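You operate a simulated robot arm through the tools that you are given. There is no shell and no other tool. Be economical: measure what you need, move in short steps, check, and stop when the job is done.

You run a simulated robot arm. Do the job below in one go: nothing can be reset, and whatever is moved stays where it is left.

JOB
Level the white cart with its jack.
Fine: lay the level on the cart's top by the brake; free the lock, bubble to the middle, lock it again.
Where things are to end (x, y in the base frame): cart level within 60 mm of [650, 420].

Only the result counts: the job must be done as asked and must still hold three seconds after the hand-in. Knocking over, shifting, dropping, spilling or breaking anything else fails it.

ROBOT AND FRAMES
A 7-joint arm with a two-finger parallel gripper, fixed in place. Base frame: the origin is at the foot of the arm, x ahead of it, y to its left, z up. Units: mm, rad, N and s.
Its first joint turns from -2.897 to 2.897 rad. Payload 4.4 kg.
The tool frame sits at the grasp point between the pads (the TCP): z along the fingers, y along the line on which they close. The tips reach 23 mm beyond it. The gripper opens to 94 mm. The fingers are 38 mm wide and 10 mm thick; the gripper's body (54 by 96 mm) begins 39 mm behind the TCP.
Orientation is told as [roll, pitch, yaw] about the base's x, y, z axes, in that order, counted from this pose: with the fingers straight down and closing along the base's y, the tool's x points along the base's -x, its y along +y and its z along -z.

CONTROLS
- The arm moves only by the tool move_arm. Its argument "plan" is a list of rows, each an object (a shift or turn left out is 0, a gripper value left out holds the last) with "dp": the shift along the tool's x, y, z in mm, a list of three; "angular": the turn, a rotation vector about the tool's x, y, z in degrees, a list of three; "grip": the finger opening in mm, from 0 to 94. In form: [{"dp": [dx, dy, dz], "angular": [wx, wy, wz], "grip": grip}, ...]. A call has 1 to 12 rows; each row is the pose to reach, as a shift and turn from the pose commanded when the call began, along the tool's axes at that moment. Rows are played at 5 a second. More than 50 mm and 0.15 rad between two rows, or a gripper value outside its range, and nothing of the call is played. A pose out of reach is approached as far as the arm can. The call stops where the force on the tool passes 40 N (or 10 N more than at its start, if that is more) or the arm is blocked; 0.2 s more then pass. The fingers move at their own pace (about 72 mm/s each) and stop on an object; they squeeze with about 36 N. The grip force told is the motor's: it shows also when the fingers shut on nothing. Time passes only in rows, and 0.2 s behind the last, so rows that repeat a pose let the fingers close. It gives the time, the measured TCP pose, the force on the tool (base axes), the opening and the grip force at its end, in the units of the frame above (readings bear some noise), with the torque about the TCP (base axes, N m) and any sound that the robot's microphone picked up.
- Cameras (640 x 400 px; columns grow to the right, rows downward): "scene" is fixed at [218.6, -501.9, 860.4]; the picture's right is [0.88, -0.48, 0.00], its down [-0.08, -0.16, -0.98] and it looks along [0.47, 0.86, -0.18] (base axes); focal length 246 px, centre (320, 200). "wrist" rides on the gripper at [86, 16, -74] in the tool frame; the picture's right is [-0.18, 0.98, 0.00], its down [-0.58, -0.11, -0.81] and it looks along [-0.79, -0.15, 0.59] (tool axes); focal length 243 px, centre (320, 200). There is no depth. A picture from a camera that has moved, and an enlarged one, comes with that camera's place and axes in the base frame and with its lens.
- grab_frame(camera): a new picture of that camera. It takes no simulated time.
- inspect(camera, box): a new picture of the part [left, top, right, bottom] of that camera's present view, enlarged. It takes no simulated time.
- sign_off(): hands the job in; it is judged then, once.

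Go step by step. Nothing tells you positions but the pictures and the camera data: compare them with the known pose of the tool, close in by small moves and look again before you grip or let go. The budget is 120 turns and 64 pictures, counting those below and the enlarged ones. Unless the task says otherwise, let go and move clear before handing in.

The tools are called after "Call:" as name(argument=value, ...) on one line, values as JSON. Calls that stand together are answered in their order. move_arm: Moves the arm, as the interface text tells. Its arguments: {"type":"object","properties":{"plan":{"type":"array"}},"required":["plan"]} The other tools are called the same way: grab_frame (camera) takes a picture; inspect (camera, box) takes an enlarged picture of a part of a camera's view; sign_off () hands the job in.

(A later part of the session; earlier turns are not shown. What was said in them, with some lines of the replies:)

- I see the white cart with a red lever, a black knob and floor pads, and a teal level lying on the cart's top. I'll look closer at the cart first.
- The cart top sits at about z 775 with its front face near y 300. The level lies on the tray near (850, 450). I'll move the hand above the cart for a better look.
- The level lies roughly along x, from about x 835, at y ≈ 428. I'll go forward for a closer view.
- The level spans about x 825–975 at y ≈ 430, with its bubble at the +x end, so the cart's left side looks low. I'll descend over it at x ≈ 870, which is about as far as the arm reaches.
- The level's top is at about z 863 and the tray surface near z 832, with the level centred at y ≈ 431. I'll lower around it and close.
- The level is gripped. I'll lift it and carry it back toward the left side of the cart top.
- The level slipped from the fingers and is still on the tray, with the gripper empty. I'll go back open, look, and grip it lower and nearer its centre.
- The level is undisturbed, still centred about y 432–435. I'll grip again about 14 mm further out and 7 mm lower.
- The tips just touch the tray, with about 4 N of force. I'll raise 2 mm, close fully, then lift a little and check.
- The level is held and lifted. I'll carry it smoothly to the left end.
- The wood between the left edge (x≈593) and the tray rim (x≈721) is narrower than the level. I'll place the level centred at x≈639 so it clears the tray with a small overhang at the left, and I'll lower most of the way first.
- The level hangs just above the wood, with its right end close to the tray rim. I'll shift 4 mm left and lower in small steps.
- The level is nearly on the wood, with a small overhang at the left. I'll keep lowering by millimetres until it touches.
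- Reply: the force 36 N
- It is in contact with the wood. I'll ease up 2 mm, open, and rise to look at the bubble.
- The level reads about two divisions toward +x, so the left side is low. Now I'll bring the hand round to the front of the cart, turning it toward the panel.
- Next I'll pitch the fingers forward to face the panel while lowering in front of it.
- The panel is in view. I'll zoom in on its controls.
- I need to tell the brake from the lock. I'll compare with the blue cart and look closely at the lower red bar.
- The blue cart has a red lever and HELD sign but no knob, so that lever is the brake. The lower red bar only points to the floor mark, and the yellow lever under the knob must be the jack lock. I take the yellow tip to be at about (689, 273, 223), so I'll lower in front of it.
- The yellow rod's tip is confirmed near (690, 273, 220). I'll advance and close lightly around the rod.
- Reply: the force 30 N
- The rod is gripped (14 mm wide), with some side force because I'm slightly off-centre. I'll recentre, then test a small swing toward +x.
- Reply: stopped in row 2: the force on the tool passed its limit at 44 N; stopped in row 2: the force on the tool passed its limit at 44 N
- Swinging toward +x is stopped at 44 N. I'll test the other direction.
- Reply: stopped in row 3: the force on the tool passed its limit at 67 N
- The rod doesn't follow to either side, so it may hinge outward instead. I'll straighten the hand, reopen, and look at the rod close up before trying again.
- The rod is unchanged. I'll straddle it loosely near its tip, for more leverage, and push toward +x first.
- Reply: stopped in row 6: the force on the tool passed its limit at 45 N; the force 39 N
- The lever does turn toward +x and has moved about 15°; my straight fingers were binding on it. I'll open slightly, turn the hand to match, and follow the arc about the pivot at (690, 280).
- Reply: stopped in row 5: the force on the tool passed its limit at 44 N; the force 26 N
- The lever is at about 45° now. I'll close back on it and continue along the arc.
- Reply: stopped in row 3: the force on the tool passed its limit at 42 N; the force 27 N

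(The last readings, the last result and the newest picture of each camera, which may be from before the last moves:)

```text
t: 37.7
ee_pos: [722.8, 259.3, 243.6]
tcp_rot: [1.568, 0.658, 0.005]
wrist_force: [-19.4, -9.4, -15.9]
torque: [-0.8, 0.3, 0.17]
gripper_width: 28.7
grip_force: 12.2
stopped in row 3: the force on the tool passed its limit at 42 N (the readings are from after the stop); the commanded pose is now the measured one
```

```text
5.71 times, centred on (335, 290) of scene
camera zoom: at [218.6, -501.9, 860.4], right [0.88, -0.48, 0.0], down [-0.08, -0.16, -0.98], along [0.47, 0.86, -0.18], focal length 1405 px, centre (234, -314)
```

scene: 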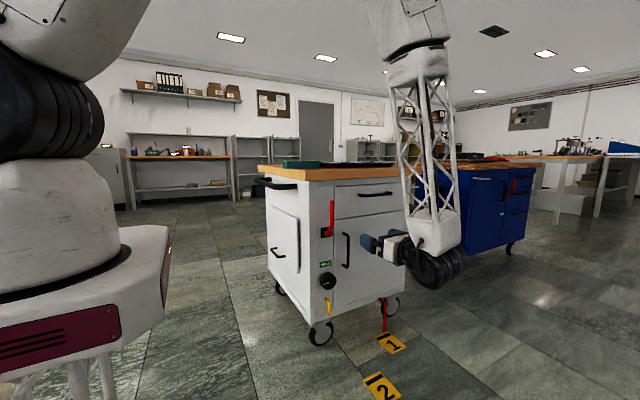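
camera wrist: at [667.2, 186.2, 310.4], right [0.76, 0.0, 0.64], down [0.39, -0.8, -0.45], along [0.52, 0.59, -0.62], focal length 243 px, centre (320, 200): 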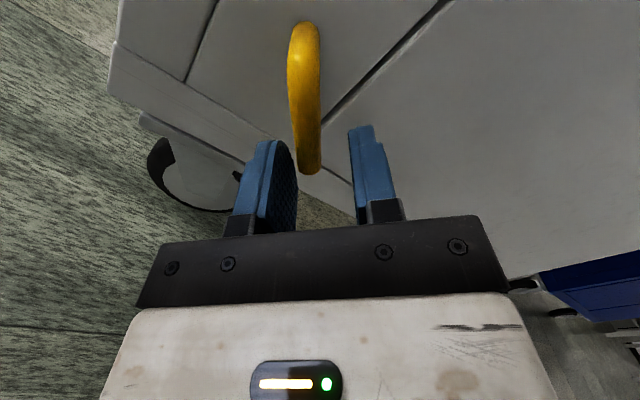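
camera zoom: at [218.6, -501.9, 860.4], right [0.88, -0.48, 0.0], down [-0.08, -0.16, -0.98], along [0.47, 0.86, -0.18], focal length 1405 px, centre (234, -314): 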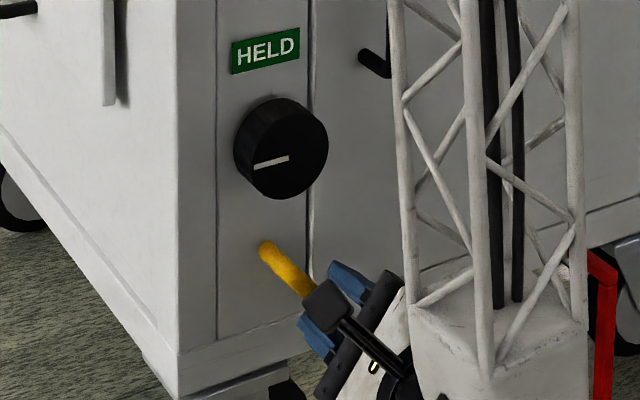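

The lever seems to sit at an end stop near 45°. I'll let go, back off, and see whether it stays.

Call:
move_arm(plan=[{"dp": [0, -4, 0], "grip": 45}, {"dp": [0, -4, 0], "grip": 45}, {"dp": [0, -4, -35], "grip": 60}, {"dp": [0, -4, -80], "grip": 60}, {"dp": [0, -4, -120], "grip": 80}])

Call:
inspect(camera="scene", box=[300, 255, 370, 325])

```text
t: 38.9
ee_pos: [724.4, 143.0, 241.3]
tcp_rot: [1.572, 0.655, 0.008]
wrist_force: [1.1, -0.6, 0.0]
torque: [0.02, 0.01, -0.01]
gripper_width: 80.3
grip_force: 0.0
```

```text
5.71 times, centred on (335, 290) of scene
camera zoom: at [218.6, -501.9, 860.4], right [0.88, -0.48, 0.0], down [-0.08, -0.16, -0.98], along [0.47, 0.86, -0.18], focal length 1405 px, centre (234, -314)
```

zoom: 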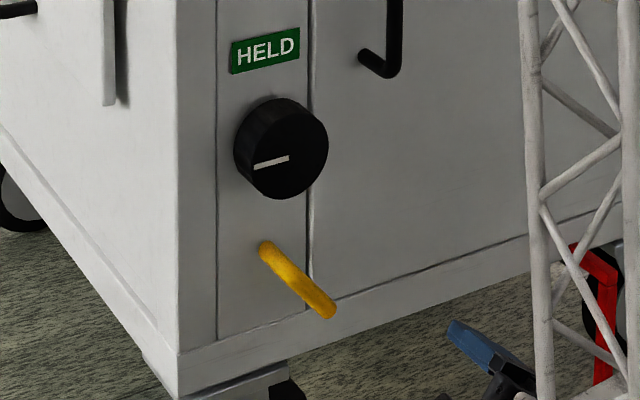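

The lever stays at the freed position. Next is the knob at about (691, 280, 364): I'll move in front of it and check the alignment.

Call:
move_arm(plan=[{"dp": [25, 19, 0], "grip": 94}, {"dp": [50, 38, 0], "grip": 94}, {"dp": [75, 58, 20], "grip": 94}, {"dp": [101, 77, 50], "grip": 94}, {"dp": [101, 77, 60], "grip": 94}, {"dp": [101, 77, 60], "grip": 94}])

Call:
grab_frame(camera="wrist")

```text
t: 40.3
ee_pos: [690.6, 199.4, 365.4]
tcp_rot: [1.571, 0.656, 0.007]
wrist_force: [-0.7, 0.0, 0.5]
torque: [0.02, -0.02, -0.01]
gripper_width: 93.9
grip_force: 0.0
```

```text
21 pictures are left
camera wrist: at [630.7, 124.8, 430.5], right [0.74, 0.0, 0.67], down [0.4, -0.8, -0.44], along [0.53, 0.6, -0.6], focal length 243 px, centre (320, 200)
```

wrist: 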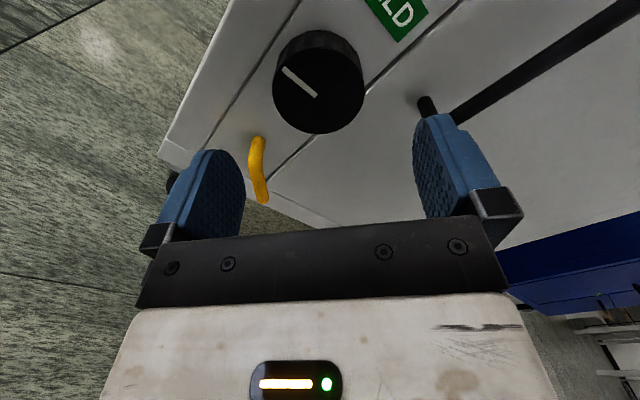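

The hand is centred on the knob. I'll advance and grip it.

Call:
move_arm(plan=[{"dp": [0, -1, 30]}, {"dp": [0, -1, 55]}, {"dp": [0, -1, 72]}, {"dp": [0, -1, 72], "grip": 40}, {"dp": [0, -1, 72], "grip": 40}, {"dp": [0, -1, 72], "grip": 40}, {"dp": [0, -1, 72], "grip": 40}])

```text
t: 41.9
ee_pos: [687.7, 272.7, 363.4]
tcp_rot: [1.572, 0.657, 0.007]
wrist_force: [-4.5, 10.5, -13.9]
torque: [0.19, 0.05, -0.63]
gripper_width: 63.9
grip_force: 45.4
```

The knob is gripped (64 mm). I'll try turning it clockwise as seen from the front by 28°.

Call:
move_arm(plan=[{"angular": [0, 0, 7]}, {"angular": [0, 0, 14]}, {"angular": [0, 0, 21]}, {"angular": [0, 0, 28]}, {"angular": [0, 0, 28]}])

Call:
inspect(camera="wrist", box=[220, 0, 460, 220])

Call:
inspect(camera="scene", box=[270, 145, 340, 189])

```text
t: 43.1
ee_pos: [690.2, 273.4, 365.0]
tcp_rot: [1.574, 1.144, 0.006]
wrist_force: [7.8, -18.0, -10.1]
torque: [-0.37, -0.03, -0.74]
gripper_width: 63.8
grip_force: 45.1
```

```text
1.82 times, centred on (340, 110) of wrist
camera zoom: at [668.9, 197.6, 449.9], right [0.97, 0.01, 0.24], down [0.15, -0.81, -0.57], along [0.19, 0.59, -0.78], focal length 441 px, centre (284, 364)
```

zoom: 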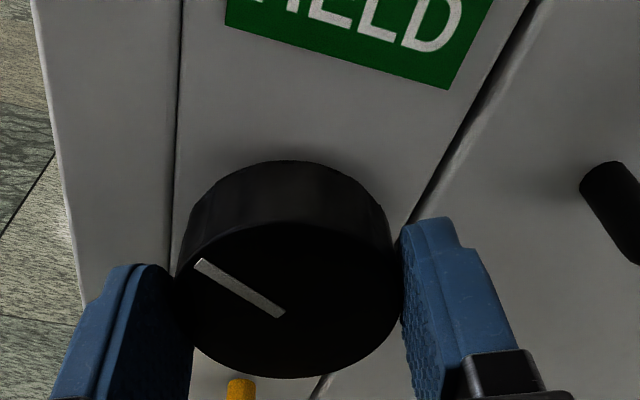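

```text
9.09 times, centred on (305, 167) of scene
camera zoom: at [218.6, -501.9, 860.4], right [0.88, -0.48, 0.0], down [-0.08, -0.16, -0.98], along [0.47, 0.86, -0.18], focal length 2236 px, centre (456, 500)
```

zoom: 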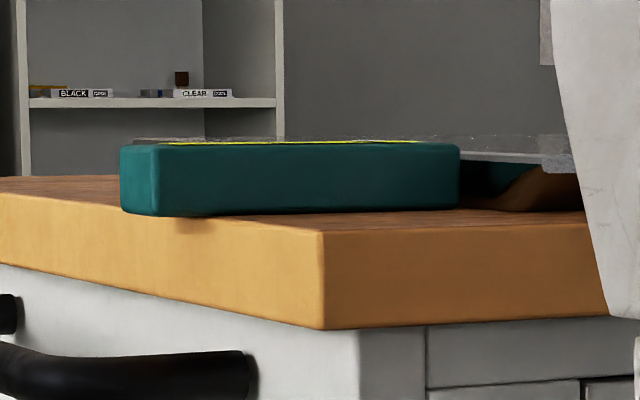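

The knob turned 28°, so the lock is free. To calibrate I'll release and go up over the level to read the bubble.

Call:
move_arm(plan=[{"grip": 94}, {"grip": 94}, {"dp": [0, 0, -45]}, {"dp": [0, 0, -90]}, {"dp": [0, 0, -125]}, {"dp": [46, 13, -125]}, {"dp": [92, 26, -125]}, {"dp": [138, 39, -125]}, {"dp": [184, 53, -125]}, {"dp": [230, 66, -125]}, {"dp": [276, 80, -125]}, {"dp": [322, 93, -125]}])

Call:
move_arm(plan=[{"dp": [46, 13, 0]}, {"dp": [92, 26, 0]}, {"dp": [138, 39, 0]}, {"dp": [184, 53, 0]}, {"dp": [230, 66, 0]}, {"dp": [276, 80, 0]}, {"dp": [295, 85, 40]}, {"dp": [295, 85, 85]}, {"dp": [295, 85, 120]}, {"dp": [295, 85, 145]}, {"dp": [295, 85, 145]}])

Call:
grab_frame(camera="wrist")

```text
t: 45.7
ee_pos: [641.0, 147.9, 691.7]
tcp_rot: [1.572, 1.144, 0.007]
wrist_force: [-0.3, -0.1, 0.0]
torque: [0.01, -0.01, 0.0]
gripper_width: 94.2
grip_force: 0.0
```

```text
t: 48.1
ee_pos: [595.3, 291.9, 998.8]
tcp_rot: [1.574, 1.142, 0.006]
wrist_force: [-0.3, 0.2, -0.4]
torque: [-0.04, -0.01, -0.01]
gripper_width: 93.8
grip_force: 0.0
```

```text
18 pictures are left
camera wrist: at [574.0, 217.5, 1083.6], right [0.97, 0.01, 0.24], down [0.15, -0.81, -0.57], along [0.19, 0.59, -0.78], focal length 243 px, centre (320, 200)
```

wrist: 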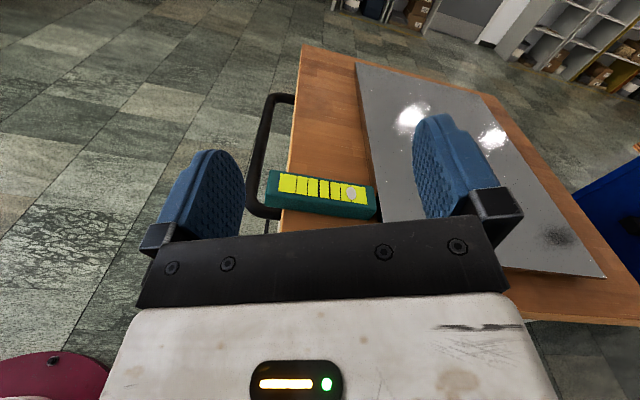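

Call:
inspect(camera="wrist", box=[260, 160, 390, 225])

```text
4.92 times, centred on (325, 192) of wrist
camera zoom: at [574.0, 217.5, 1083.6], right [0.97, 0.01, 0.24], down [0.15, -0.81, -0.57], along [0.19, 0.59, -0.78], focal length 1194 px, centre (295, 237)
```

zoom: 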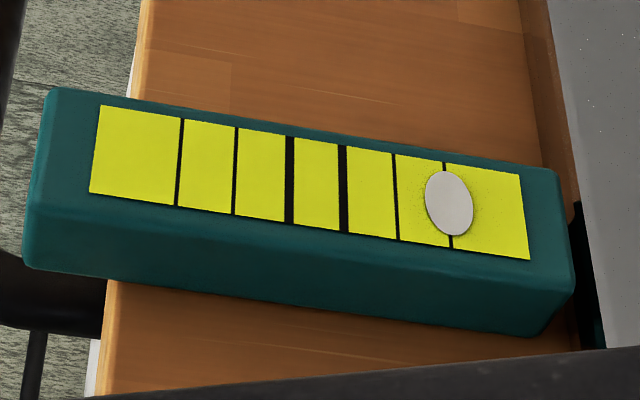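

CW 28° moved the bubble outward from about 2.0 to 2.45 divisions, so I need roughly 145° counterclockwise. I'll go back down while rotating the wrist to give room for turning.

Call:
move_arm(plan=[{"dp": [0, 0, -45]}, {"dp": [0, 0, -90]}, {"dp": [0, 0, -135]}, {"dp": [-20, -6, -145]}, {"dp": [-65, -19, -145]}, {"dp": [-110, -32, -145]}, {"dp": [-155, -45, -145]}, {"dp": [-200, -58, -145]}, {"dp": [-245, -71, -145]}, {"dp": [-290, -84, -145]}, {"dp": [-295, -85, -145]}])

Call:
move_arm(plan=[{"dp": [-45, -13, 0], "angular": [0, 0, 7]}, {"dp": [-90, -26, 0], "angular": [0, 0, 14]}, {"dp": [-135, -39, 0], "angular": [0, 0, 21]}, {"dp": [-180, -52, 0], "angular": [0, 0, 28]}, {"dp": [-225, -65, 0], "angular": [0, 0, 35]}, {"dp": [-270, -78, 0], "angular": [0, 0, 42]}, {"dp": [-305, -88, 0], "angular": [0, 0, 49]}, {"dp": [-322, -93, 0], "angular": [0, 0, 55]}, {"dp": [-322, -93, 20], "angular": [0, 0, 55]}, {"dp": [-322, -93, 20], "angular": [0, 0, 55]}])

```text
t: 50.5
ee_pos: [642.3, 147.4, 695.2]
tcp_rot: [1.573, 1.143, 0.008]
wrist_force: [0.4, 0.0, -2.0]
torque: [0.01, 0.02, 0.02]
gripper_width: 94.0
grip_force: 0.0
```

```text
t: 52.7
ee_pos: [689.3, 168.3, 364.5]
tcp_rot: [-1.574, 1.038, -3.136]
wrist_force: [0.1, -0.1, 0.0]
torque: [-0.02, 0.0, 0.0]
gripper_width: 94.0
grip_force: 0.0
```

I'm back in front of the knob with the hand turned. I'll advance, grip, then turn counterclockwise.

Call:
move_arm(plan=[{"dp": [0, 0, 40]}, {"dp": [0, 0, 75]}, {"dp": [0, 0, 105]}, {"dp": [0, 0, 105], "grip": 40}, {"dp": [0, 0, 105], "grip": 40}, {"dp": [0, 0, 105], "grip": 40}, {"dp": [0, 0, 105], "grip": 40}])

Call:
move_arm(plan=[{"angular": [0, 0, -8]}, {"angular": [0, 0, -16]}, {"angular": [0, 0, -24]}, {"angular": [0, 0, -32]}, {"angular": [0, 0, -40]}, {"angular": [0, 0, -48]}, {"angular": [0, 0, -56]}, {"angular": [0, 0, -64]}, {"angular": [0, 0, -72]}, {"angular": [0, 0, -80]}, {"angular": [0, 0, -88]}, {"angular": [0, 0, -96]}])

```text
t: 53.9
ee_pos: [695.2, 273.2, 364.5]
tcp_rot: [-1.569, 1.047, -3.14]
wrist_force: [24.2, -1.7, -15.8]
torque: [-0.77, -0.13, -0.11]
gripper_width: 63.3
grip_force: 25.6
stopped in row 5: the force on the tool passed its limit at 48 N (the readings are from after the stop); the commanded pose is now the measured one
```

```text
t: 55.4
ee_pos: [690.7, 272.4, 364.0]
tcp_rot: [1.572, 1.238, 0.006]
wrist_force: [-6.5, -4.1, 12.2]
torque: [-0.07, -0.01, -0.02]
gripper_width: 62.3
grip_force: 44.8
stopped in row 7: the force on the tool passed its limit at 42 N (the readings are from after the stop); the commanded pose is now the measured one
```

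It turned about 49° before side force built up, and it recentred itself. I'll continue.

Call:
move_arm(plan=[{"angular": [0, 0, -7]}, {"angular": [0, 0, -14]}, {"angular": [0, 0, -21]}, {"angular": [0, 0, -28]}, {"angular": [0, 0, -35]}, {"angular": [0, 0, -42]}, {"angular": [0, 0, -49]}, {"angular": [0, 0, -56]}, {"angular": [0, 0, -63]}])

```text
t: 56.0
ee_pos: [689.9, 272.8, 363.2]
tcp_rot: [1.573, 0.977, 0.007]
wrist_force: [-6.0, -3.0, 7.8]
torque: [-0.06, -0.01, -0.05]
gripper_width: 62.1
grip_force: 45.3
stopped in row 3: the force on the tool passed its limit at 42 N (the readings are from after the stop); the commanded pose is now the measured one
```

Call:
move_arm(plan=[{"grip": 80}, {"grip": 80}, {"grip": 80}, {"grip": 40}, {"grip": 40}, {"grip": 40}])

```text
t: 57.4
ee_pos: [690.7, 273.6, 362.3]
tcp_rot: [1.571, 0.977, 0.006]
wrist_force: [0.0, -0.6, -0.7]
torque: [0.02, 0.01, -0.34]
gripper_width: 62.3
grip_force: 44.8
```

The grip is now centred with no side force. I'll continue turning.

Call:
move_arm(plan=[{"angular": [0, 0, -7]}, {"angular": [0, 0, -14]}, {"angular": [0, 0, -21]}, {"angular": [0, 0, -28]}, {"angular": [0, 0, -35]}, {"angular": [0, 0, -42]}, {"angular": [0, 0, -49]}])

Call:
inspect(camera="scene", box=[300, 255, 370, 325])

```text
t: 58.7
ee_pos: [688.5, 273.8, 362.0]
tcp_rot: [1.571, 0.367, 0.004]
wrist_force: [-0.3, 3.1, -3.0]
torque: [0.1, 0.01, 0.29]
gripper_width: 62.4
grip_force: 44.9
stopped in row 6: the force on the tool passed its limit at 41 N (the readings are from after the stop); the commanded pose is now the measured one
```

```text
5.71 times, centred on (335, 290) of scene
camera zoom: at [218.6, -501.9, 860.4], right [0.88, -0.48, 0.0], down [-0.08, -0.16, -0.98], along [0.47, 0.86, -0.18], focal length 1405 px, centre (234, -314)
```

zoom: 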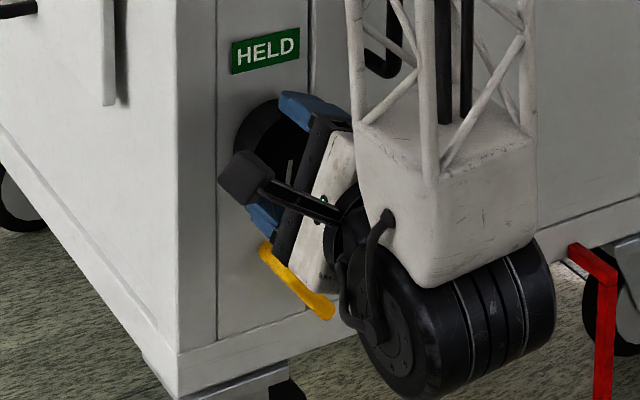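

About 99° has been turned so far. I'll regrip with the hand rotated back 50° and turn another 40°.

Call:
move_arm(plan=[{"grip": 84}, {"grip": 84}, {"angular": [0, 0, 8]}, {"angular": [0, 0, 16]}, {"angular": [0, 0, 24]}, {"angular": [0, 0, 32]}, {"angular": [0, 0, 40]}, {"angular": [0, 0, 46]}, {"angular": [0, 0, 46], "grip": 40}, {"angular": [0, 0, 46], "grip": 40}, {"angular": [0, 0, 46], "grip": 40}])

Call:
move_arm(plan=[{"angular": [0, 0, -7]}, {"angular": [0, 0, -14]}, {"angular": [0, 0, -21]}, {"angular": [0, 0, -28]}, {"angular": [0, 0, -35]}, {"angular": [0, 0, -40]}, {"angular": [0, 0, -40]}])

```text
t: 61.1
ee_pos: [690.7, 273.1, 362.2]
tcp_rot: [1.57, 1.167, 0.004]
wrist_force: [27.6, 4.2, 6.9]
torque: [0.2, -0.08, -0.94]
gripper_width: 62.9
grip_force: 44.8
```

```text
t: 62.7
ee_pos: [687.7, 273.1, 361.9]
tcp_rot: [1.57, 0.471, 0.005]
wrist_force: [20.9, -8.1, 21.2]
torque: [0.87, -0.14, -0.45]
gripper_width: 62.8
grip_force: 45.3
```

The knob has gone about 139° in total. I'll release and go up to read the bubble.

Call:
move_arm(plan=[{"grip": 94}, {"grip": 94}, {"dp": [0, 0, -45]}, {"dp": [0, 0, -90]}, {"dp": [0, 0, -125]}, {"dp": [27, 37, -125]}, {"dp": [53, 75, -125]}, {"dp": [80, 112, -125]}, {"dp": [106, 150, -125]}, {"dp": [133, 187, -125]}, {"dp": [160, 224, -125]}, {"dp": [186, 262, -125]}])

Call:
move_arm(plan=[{"dp": [27, 37, 0], "angular": [0, 0, 6]}, {"dp": [53, 75, 0], "angular": [0, 0, 12]}, {"dp": [80, 112, 0], "angular": [0, 0, 18]}, {"dp": [106, 150, 0], "angular": [0, 0, 24]}, {"dp": [133, 187, 0], "angular": [0, 0, 30]}, {"dp": [160, 224, 0], "angular": [0, 0, 36]}, {"dp": [186, 262, 0], "angular": [0, 0, 38.5]}, {"dp": [186, 262, 40], "angular": [0, 0, 38.5]}, {"dp": [186, 262, 80], "angular": [0, 0, 38.5]}, {"dp": [186, 262, 120], "angular": [0, 0, 38.5]}, {"dp": [186, 262, 145], "angular": [0, 0, 38.5]}, {"dp": [186, 262, 145], "angular": [0, 0, 38.5]}])

Call:
inspect(camera="wrist", box=[250, 150, 400, 235])

```text
t: 65.3
ee_pos: [642.0, 147.7, 682.3]
tcp_rot: [1.571, 0.473, 0.006]
wrist_force: [0.3, -0.3, -0.1]
torque: [0.02, 0.0, -0.03]
gripper_width: 94.3
grip_force: 0.1
```

```text
t: 67.9
ee_pos: [596.6, 294.3, 996.9]
tcp_rot: [1.571, 1.143, 0.006]
wrist_force: [0.1, 0.3, 0.2]
torque: [-0.04, 0.01, -0.01]
gripper_width: 93.7
grip_force: 0.0
```

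```text
4.27 times, centred on (325, 192) of wrist
camera zoom: at [575.7, 220.5, 1082.2], right [0.97, 0.01, 0.24], down [0.15, -0.81, -0.57], along [0.19, 0.59, -0.78], focal length 1035 px, centre (299, 232)
```

zoom: 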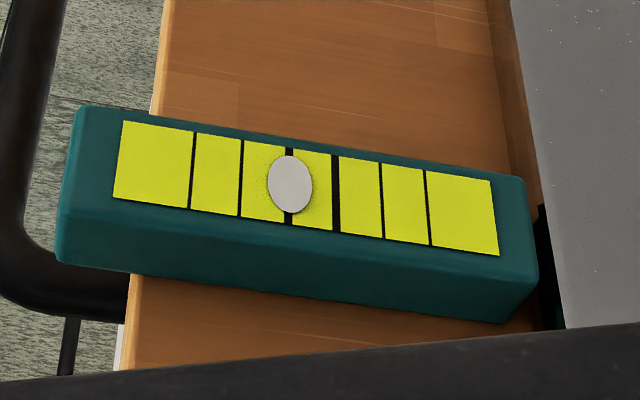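

The bubble has overshot by about 0.48 division, which gives a gain of about 0.021 division per degree. I need roughly 23° clockwise, so I'll go down again.

Call:
move_arm(plan=[{"dp": [0, 0, -45]}, {"dp": [0, 0, -90]}, {"dp": [0, 0, -135]}, {"dp": [-20, -6, -145]}, {"dp": [-65, -19, -145]}, {"dp": [-110, -32, -145]}, {"dp": [-155, -45, -145]}, {"dp": [-200, -58, -145]}, {"dp": [-245, -71, -145]}, {"dp": [-290, -84, -145]}, {"dp": [-300, -87, -145]}])

Call:
move_arm(plan=[{"dp": [-45, -13, 0]}, {"dp": [-90, -26, 0]}, {"dp": [-135, -39, 0]}, {"dp": [-180, -52, 0]}, {"dp": [-225, -65, 0]}, {"dp": [-270, -78, 0]}, {"dp": [-305, -88, 0]}, {"dp": [-316, -92, 0]}, {"dp": [-316, -92, 40]}, {"dp": [-316, -92, 80]}, {"dp": [-316, -92, 124]}, {"dp": [-316, -92, 124]}])

Call:
move_arm(plan=[{"grip": 40}, {"grip": 40}, {"grip": 40}, {"grip": 40}])

```text
t: 70.3
ee_pos: [640.3, 148.9, 688.6]
tcp_rot: [1.571, 1.143, 0.005]
wrist_force: [0.7, -0.2, 0.5]
torque: [0.03, 0.02, 0.01]
gripper_width: 93.9
grip_force: 0.0
```

```text
t: 72.9
ee_pos: [688.9, 273.8, 363.0]
tcp_rot: [1.571, 1.141, 0.005]
wrist_force: [1.0, 0.0, 0.3]
torque: [0.03, -0.02, 0.01]
gripper_width: 93.8
grip_force: 0.1
```

```text
t: 73.9
ee_pos: [689.7, 275.2, 362.8]
tcp_rot: [1.571, 1.142, 0.005]
wrist_force: [25.8, 15.8, 2.4]
torque: [0.23, -0.07, -1.27]
gripper_width: 63.9
grip_force: 45.1
```

Call:
move_arm(plan=[{"dp": [0, 1, 0], "angular": [0, 0, 5]}, {"dp": [0, 2, 0], "angular": [0, 0, 10]}, {"dp": [0, 2, 0], "angular": [0, 0, 16]}, {"dp": [0, 2, 0], "angular": [0, 0, 22.5]}, {"dp": [0, 2, 0], "angular": [0, 0, 22.5]}])

```text
t: 74.3
ee_pos: [691.2, 274.2, 363.8]
tcp_rot: [1.57, 1.23, 0.004]
wrist_force: [1.1, 0.3, 0.1]
torque: [0.13, -0.02, -0.05]
gripper_width: 63.8
grip_force: 45.2
stopped in row 2: the force on the tool passed its limit at 44 N (the readings are from after the stop); the commanded pose is now the measured one
```

It turned 5° and is now relaxed. I'll turn the remaining 17.5°.

Call:
move_arm(plan=[{"angular": [0, 0, 4]}, {"angular": [0, 0, 8]}, {"angular": [0, 0, 12]}, {"angular": [0, 0, 15]}, {"angular": [0, 0, 17.5]}, {"angular": [0, 0, 17.5]}])

```text
t: 75.7
ee_pos: [692.0, 274.0, 364.0]
tcp_rot: [1.559, 1.535, -0.008]
wrist_force: [23.8, -14.6, -22.0]
torque: [-0.62, -0.06, -1.06]
gripper_width: 63.6
grip_force: 45.2
```

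Call:
move_arm(plan=[{"grip": 94}, {"grip": 94}, {"dp": [0, 0, -45]}, {"dp": [0, 0, -90]}, {"dp": [0, 0, -125]}, {"dp": [46, 0, -125]}, {"dp": [92, 0, -125]}, {"dp": [138, 0, -125]}, {"dp": [184, 0, -125]}, {"dp": [230, 0, -125]}, {"dp": [276, 0, -125]}, {"dp": [322, 0, -125]}])

Call:
move_arm(plan=[{"dp": [46, 0, 0]}, {"dp": [92, 0, 0]}, {"dp": [138, 0, 0]}, {"dp": [184, 0, 0]}, {"dp": [230, 0, 0]}, {"dp": [276, 0, 0]}, {"dp": [314, -3, 20]}, {"dp": [314, -3, 65]}, {"dp": [314, -3, 110]}, {"dp": [314, -3, 145]}, {"dp": [314, -3, 145]}])

Call:
inspect(camera="wrist", box=[220, 130, 420, 245])

```text
t: 78.3
ee_pos: [679.7, 150.3, 688.4]
tcp_rot: [1.568, 1.537, 0.003]
wrist_force: [-0.4, -1.3, -1.0]
torque: [0.0, -0.01, -0.03]
gripper_width: 93.6
grip_force: 0.1
```

```text
t: 80.7
ee_pos: [662.4, 292.6, 996.5]
tcp_rot: [1.563, 1.534, -0.002]
wrist_force: [0.7, -0.2, -0.5]
torque: [0.0, -0.01, 0.0]
gripper_width: 94.3
grip_force: 0.0
```

```text
3.20 times, centred on (320, 188) of wrist
camera zoom: at [674.4, 218.8, 1082.6], right [0.99, 0.0, -0.15], down [-0.08, -0.81, -0.58], along [-0.12, 0.59, -0.8], focal length 776 px, centre (320, 240)
```

zoom: 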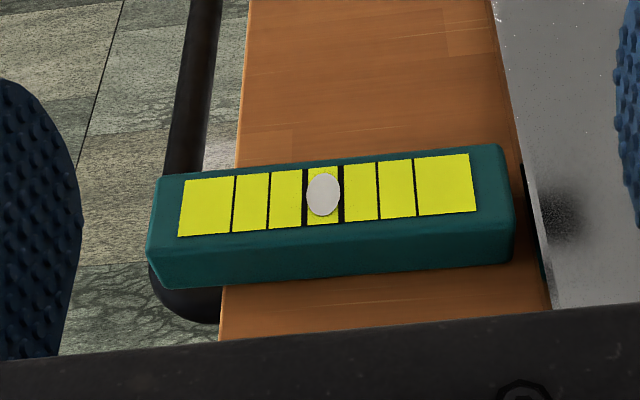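

The bubble is centred. Next I'll lock again, swinging the yellow lever back down.

Call:
move_arm(plan=[{"dp": [0, 0, -45]}, {"dp": [0, 0, -90]}, {"dp": [0, 0, -135]}, {"dp": [-20, 0, -145]}, {"dp": [-65, 0, -145]}, {"dp": [-110, 0, -145]}, {"dp": [-155, 0, -145]}, {"dp": [-200, 0, -145]}, {"dp": [-245, 0, -145]}, {"dp": [-290, 0, -145]}, {"dp": [-320, 0, -145]}])

Call:
move_arm(plan=[{"dp": [-40, 8, 0], "angular": [0, 0, -4.5]}, {"dp": [-80, 16, 0], "angular": [0, 0, -9]}, {"dp": [-120, 24, 0], "angular": [0, 0, -13.5]}, {"dp": [-160, 32, 0], "angular": [0, 0, -18]}, {"dp": [-200, 40, 0], "angular": [0, 0, -22.5]}, {"dp": [-240, 48, 0], "angular": [0, 0, -27]}, {"dp": [-280, 54, 0], "angular": [0, 0, -31.5]}, {"dp": [-320, 60, 0], "angular": [0, 0, -36]}, {"dp": [-360, 66, 0], "angular": [0, 0, -40.5]}, {"dp": [-400, 70, 0], "angular": [0, 0, -45]}, {"dp": [-428, 70, 0], "angular": [0, 0, -48]}, {"dp": [-428, 70, 0], "angular": [0, 0, -48], "grip": 60}])

Call:
grab_frame(camera="wrist")

```text
t: 83.1
ee_pos: [677.7, 149.6, 677.9]
tcp_rot: [1.568, 1.531, 0.002]
wrist_force: [0.3, -0.2, 0.7]
torque: [0.0, -0.03, 0.03]
gripper_width: 93.9
grip_force: 0.0
```

```text
t: 85.7
ee_pos: [762.0, 147.4, 255.0]
tcp_rot: [1.572, 0.695, 0.005]
wrist_force: [-0.3, -0.5, -0.2]
torque: [0.01, 0.05, 0.0]
gripper_width: 60.0
grip_force: 0.1
```

```text
13 pictures are left
camera wrist: at [705.7, 74.1, 320.9], right [0.77, 0.0, 0.64], down [0.38, -0.8, -0.46], along [0.51, 0.59, -0.62], focal length 243 px, centre (320, 200)
```

wrist: 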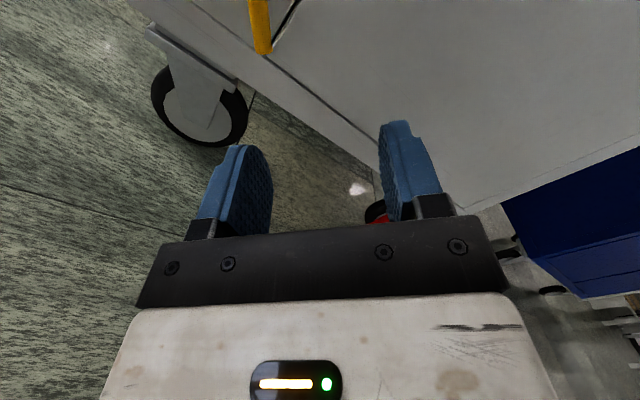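

The rod's tip is near (723, 272, 232), at about 40–45°. I'll move in front of it, aligned at 42°, and check.

Call:
move_arm(plan=[{"dp": [11, -20, 20], "angular": [0, 0, 4], "grip": 50}, {"dp": [22, -40, 50], "angular": [0, 0, 8], "grip": 50}, {"dp": [22, -40, 70], "angular": [0, 0, 8], "grip": 50}, {"dp": [22, -40, 70], "angular": [0, 0, 8], "grip": 50}])

Call:
grab_frame(camera="wrist")

```text
t: 86.7
ee_pos: [720.0, 217.6, 237.1]
tcp_rot: [1.571, 0.836, 0.004]
wrist_force: [-0.1, 0.1, 0.2]
torque: [0.0, 0.02, 0.01]
gripper_width: 50.0
grip_force: 0.0
```

```text
12 pictures are left
camera wrist: at [673.0, 144.0, 311.6], right [0.85, 0.0, 0.52], down [0.31, -0.8, -0.5], along [0.42, 0.59, -0.69], focal length 243 px, centre (320, 200)
```

wrist: 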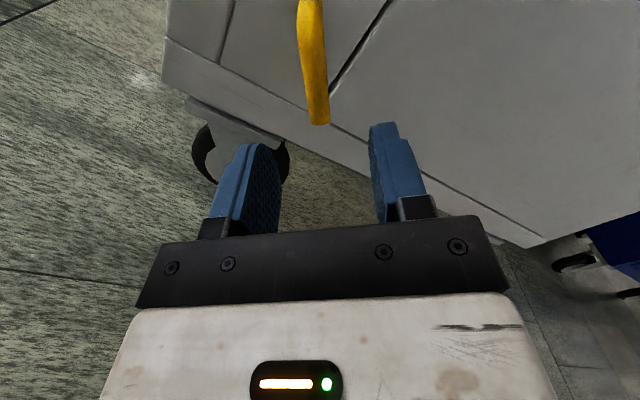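

The rod is between the fingers. I'll advance, narrow the grip, and swing it back down along the arc.

Call:
move_arm(plan=[{"dp": [0, 0, 25]}, {"dp": [0, 0, 45]}, {"dp": [0, 0, 45], "grip": 22}, {"dp": [0, 0, 45], "grip": 22}, {"dp": [0, 0, 45], "grip": 22}])

Call:
move_arm(plan=[{"dp": [0.3, -5.5, 0], "angular": [0, 0, 7]}, {"dp": [1.3, -10.9, 0], "angular": [0, 0, 14]}, {"dp": [3, -16.1, 0], "angular": [0, 0, 21]}, {"dp": [5.3, -21.1, 0], "angular": [0, 0, 28]}, {"dp": [8.1, -25.8, 0], "angular": [0, 0, 35]}, {"dp": [11.6, -30.1, 0], "angular": [0, 0, 42]}, {"dp": [14.3, -33.1, 0], "angular": [0, 0, 42]}, {"dp": [16.3, -35.3, 0], "angular": [0, 0, 42]}, {"dp": [18.3, -37.5, 0], "angular": [0, 0, 42]}, {"dp": [20.3, -39.7, 0], "angular": [0, 0, 42]}])

Call:
inspect(camera="scene", box=[300, 255, 370, 325])

```text
t: 87.9
ee_pos: [720.1, 262.2, 236.3]
tcp_rot: [1.57, 0.836, 0.004]
wrist_force: [-0.6, 0.9, 0.1]
torque: [0.01, -0.02, 0.03]
gripper_width: 21.9
grip_force: 0.0
```

```text
t: 90.2
ee_pos: [681.8, 264.2, 227.2]
tcp_rot: [1.567, 1.563, -0.002]
wrist_force: [23.2, -0.7, 1.2]
torque: [-0.27, 0.41, -0.52]
gripper_width: 32.7
grip_force: 11.7
stopped in row 10: the force on the tool passed its limit at 42 N (the readings are from after the stop); the commanded pose is now the measured one
```

```text
5.71 times, centred on (335, 290) of scene
camera zoom: at [218.6, -501.9, 860.4], right [0.88, -0.48, 0.0], down [-0.08, -0.16, -0.98], along [0.47, 0.86, -0.18], focal length 1405 px, centre (234, -314)
```

zoom: 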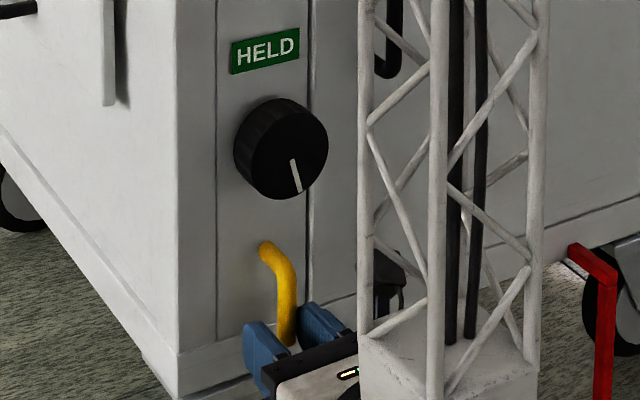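

The lever is vertical again, against its stop. I'll open, back straight out, and check.

Call:
move_arm(plan=[{"dp": [0, 5, 0], "grip": 50}, {"dp": [0, 8, 0], "grip": 50}, {"dp": [0, 8, 0], "grip": 50}, {"dp": [0, 8, -40], "grip": 60}, {"dp": [0, 8, -80], "grip": 60}, {"dp": [0, 8, -115], "grip": 80}])

Call:
inspect(camera="scene", box=[300, 255, 370, 325])

```text
t: 91.6
ee_pos: [687.5, 148.4, 225.7]
tcp_rot: [1.462, 1.567, -0.104]
wrist_force: [0.4, -0.4, -0.1]
torque: [-0.01, 0.02, 0.01]
gripper_width: 80.1
grip_force: 0.0
```

```text
5.71 times, centred on (335, 290) of scene
camera zoom: at [218.6, -501.9, 860.4], right [0.88, -0.48, 0.0], down [-0.08, -0.16, -0.98], along [0.47, 0.86, -0.18], focal length 1405 px, centre (234, -314)
```

zoom: 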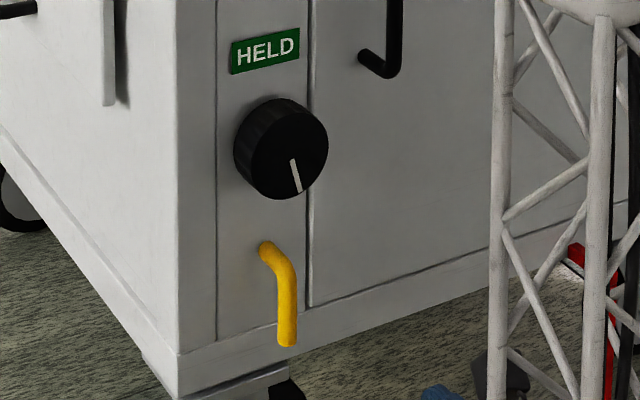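

The lever sits exactly as it did at the start. I'll go up for a last look at the bubble.

Call:
move_arm(plan=[{"dp": [46, 0, 0]}, {"dp": [92, 0, 0]}, {"dp": [138, 0, 0]}, {"dp": [184, 0, 0]}, {"dp": [230, 0, 0]}, {"dp": [276, 0, 0]}, {"dp": [322, -5, 0]}, {"dp": [368, -10, 0]}, {"dp": [414, -15, 0]}, {"dp": [460, -20, 0]}])

Call:
move_arm(plan=[{"dp": [46, 0, 0]}, {"dp": [92, 0, 0]}, {"dp": [138, 0, 0]}, {"dp": [184, 0, 0]}, {"dp": [230, 0, 0]}, {"dp": [276, -3, 0]}, {"dp": [310, -5, 20]}, {"dp": [310, -5, 65]}, {"dp": [310, -5, 110]}, {"dp": [310, -5, 145]}, {"dp": [310, -5, 145]}])

Call:
inspect(camera="wrist", box=[240, 150, 400, 240])

```text
t: 93.8
ee_pos: [666.8, 149.1, 683.4]
tcp_rot: [1.454, 1.57, -0.113]
wrist_force: [-0.1, -0.5, 0.4]
torque: [0.06, 0.02, -0.02]
gripper_width: 79.8
grip_force: 0.1
```

```text
t: 96.2
ee_pos: [661.0, 295.1, 994.2]
tcp_rot: [1.393, 1.568, -0.179]
wrist_force: [-1.1, 0.0, -0.3]
torque: [-0.02, 0.03, -0.01]
gripper_width: 80.0
grip_force: 0.2
```

```text
4.00 times, centred on (320, 195) of wrist
camera zoom: at [676.5, 220.7, 1081.3], right [0.98, 0.0, -0.18], down [-0.1, -0.81, -0.58], along [-0.15, 0.59, -0.79], focal length 970 px, centre (320, 220)
```

zoom: 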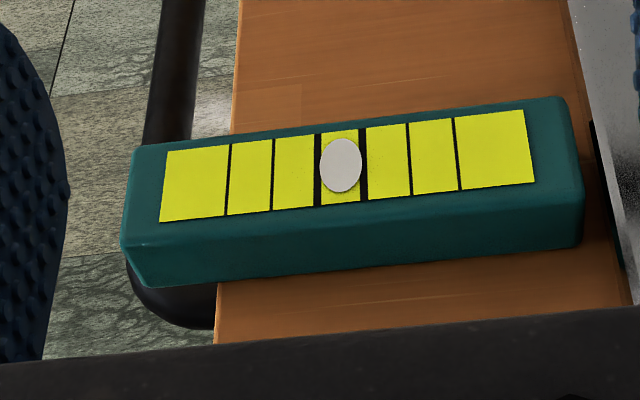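

The bubble sits mid-way between the thick lines, the lock is back in its place, and the level lies at about (635, 420). The hand is clear, so I'm handing in.

Call:
sign_off()

```text
The job is handed in.
```

I've levelled the white cart: the level lies on its top at about (635, 420) with the bubble centred, and the yellow jack lock is back where it started. The hand-in was accepted, but no result came back.

The level hangs about 30 mm past the cart's left edge, because the space beside the tray is shorter than the level. It was lying steady when I last looked. I left the brake and the sign reading HELD untouched.
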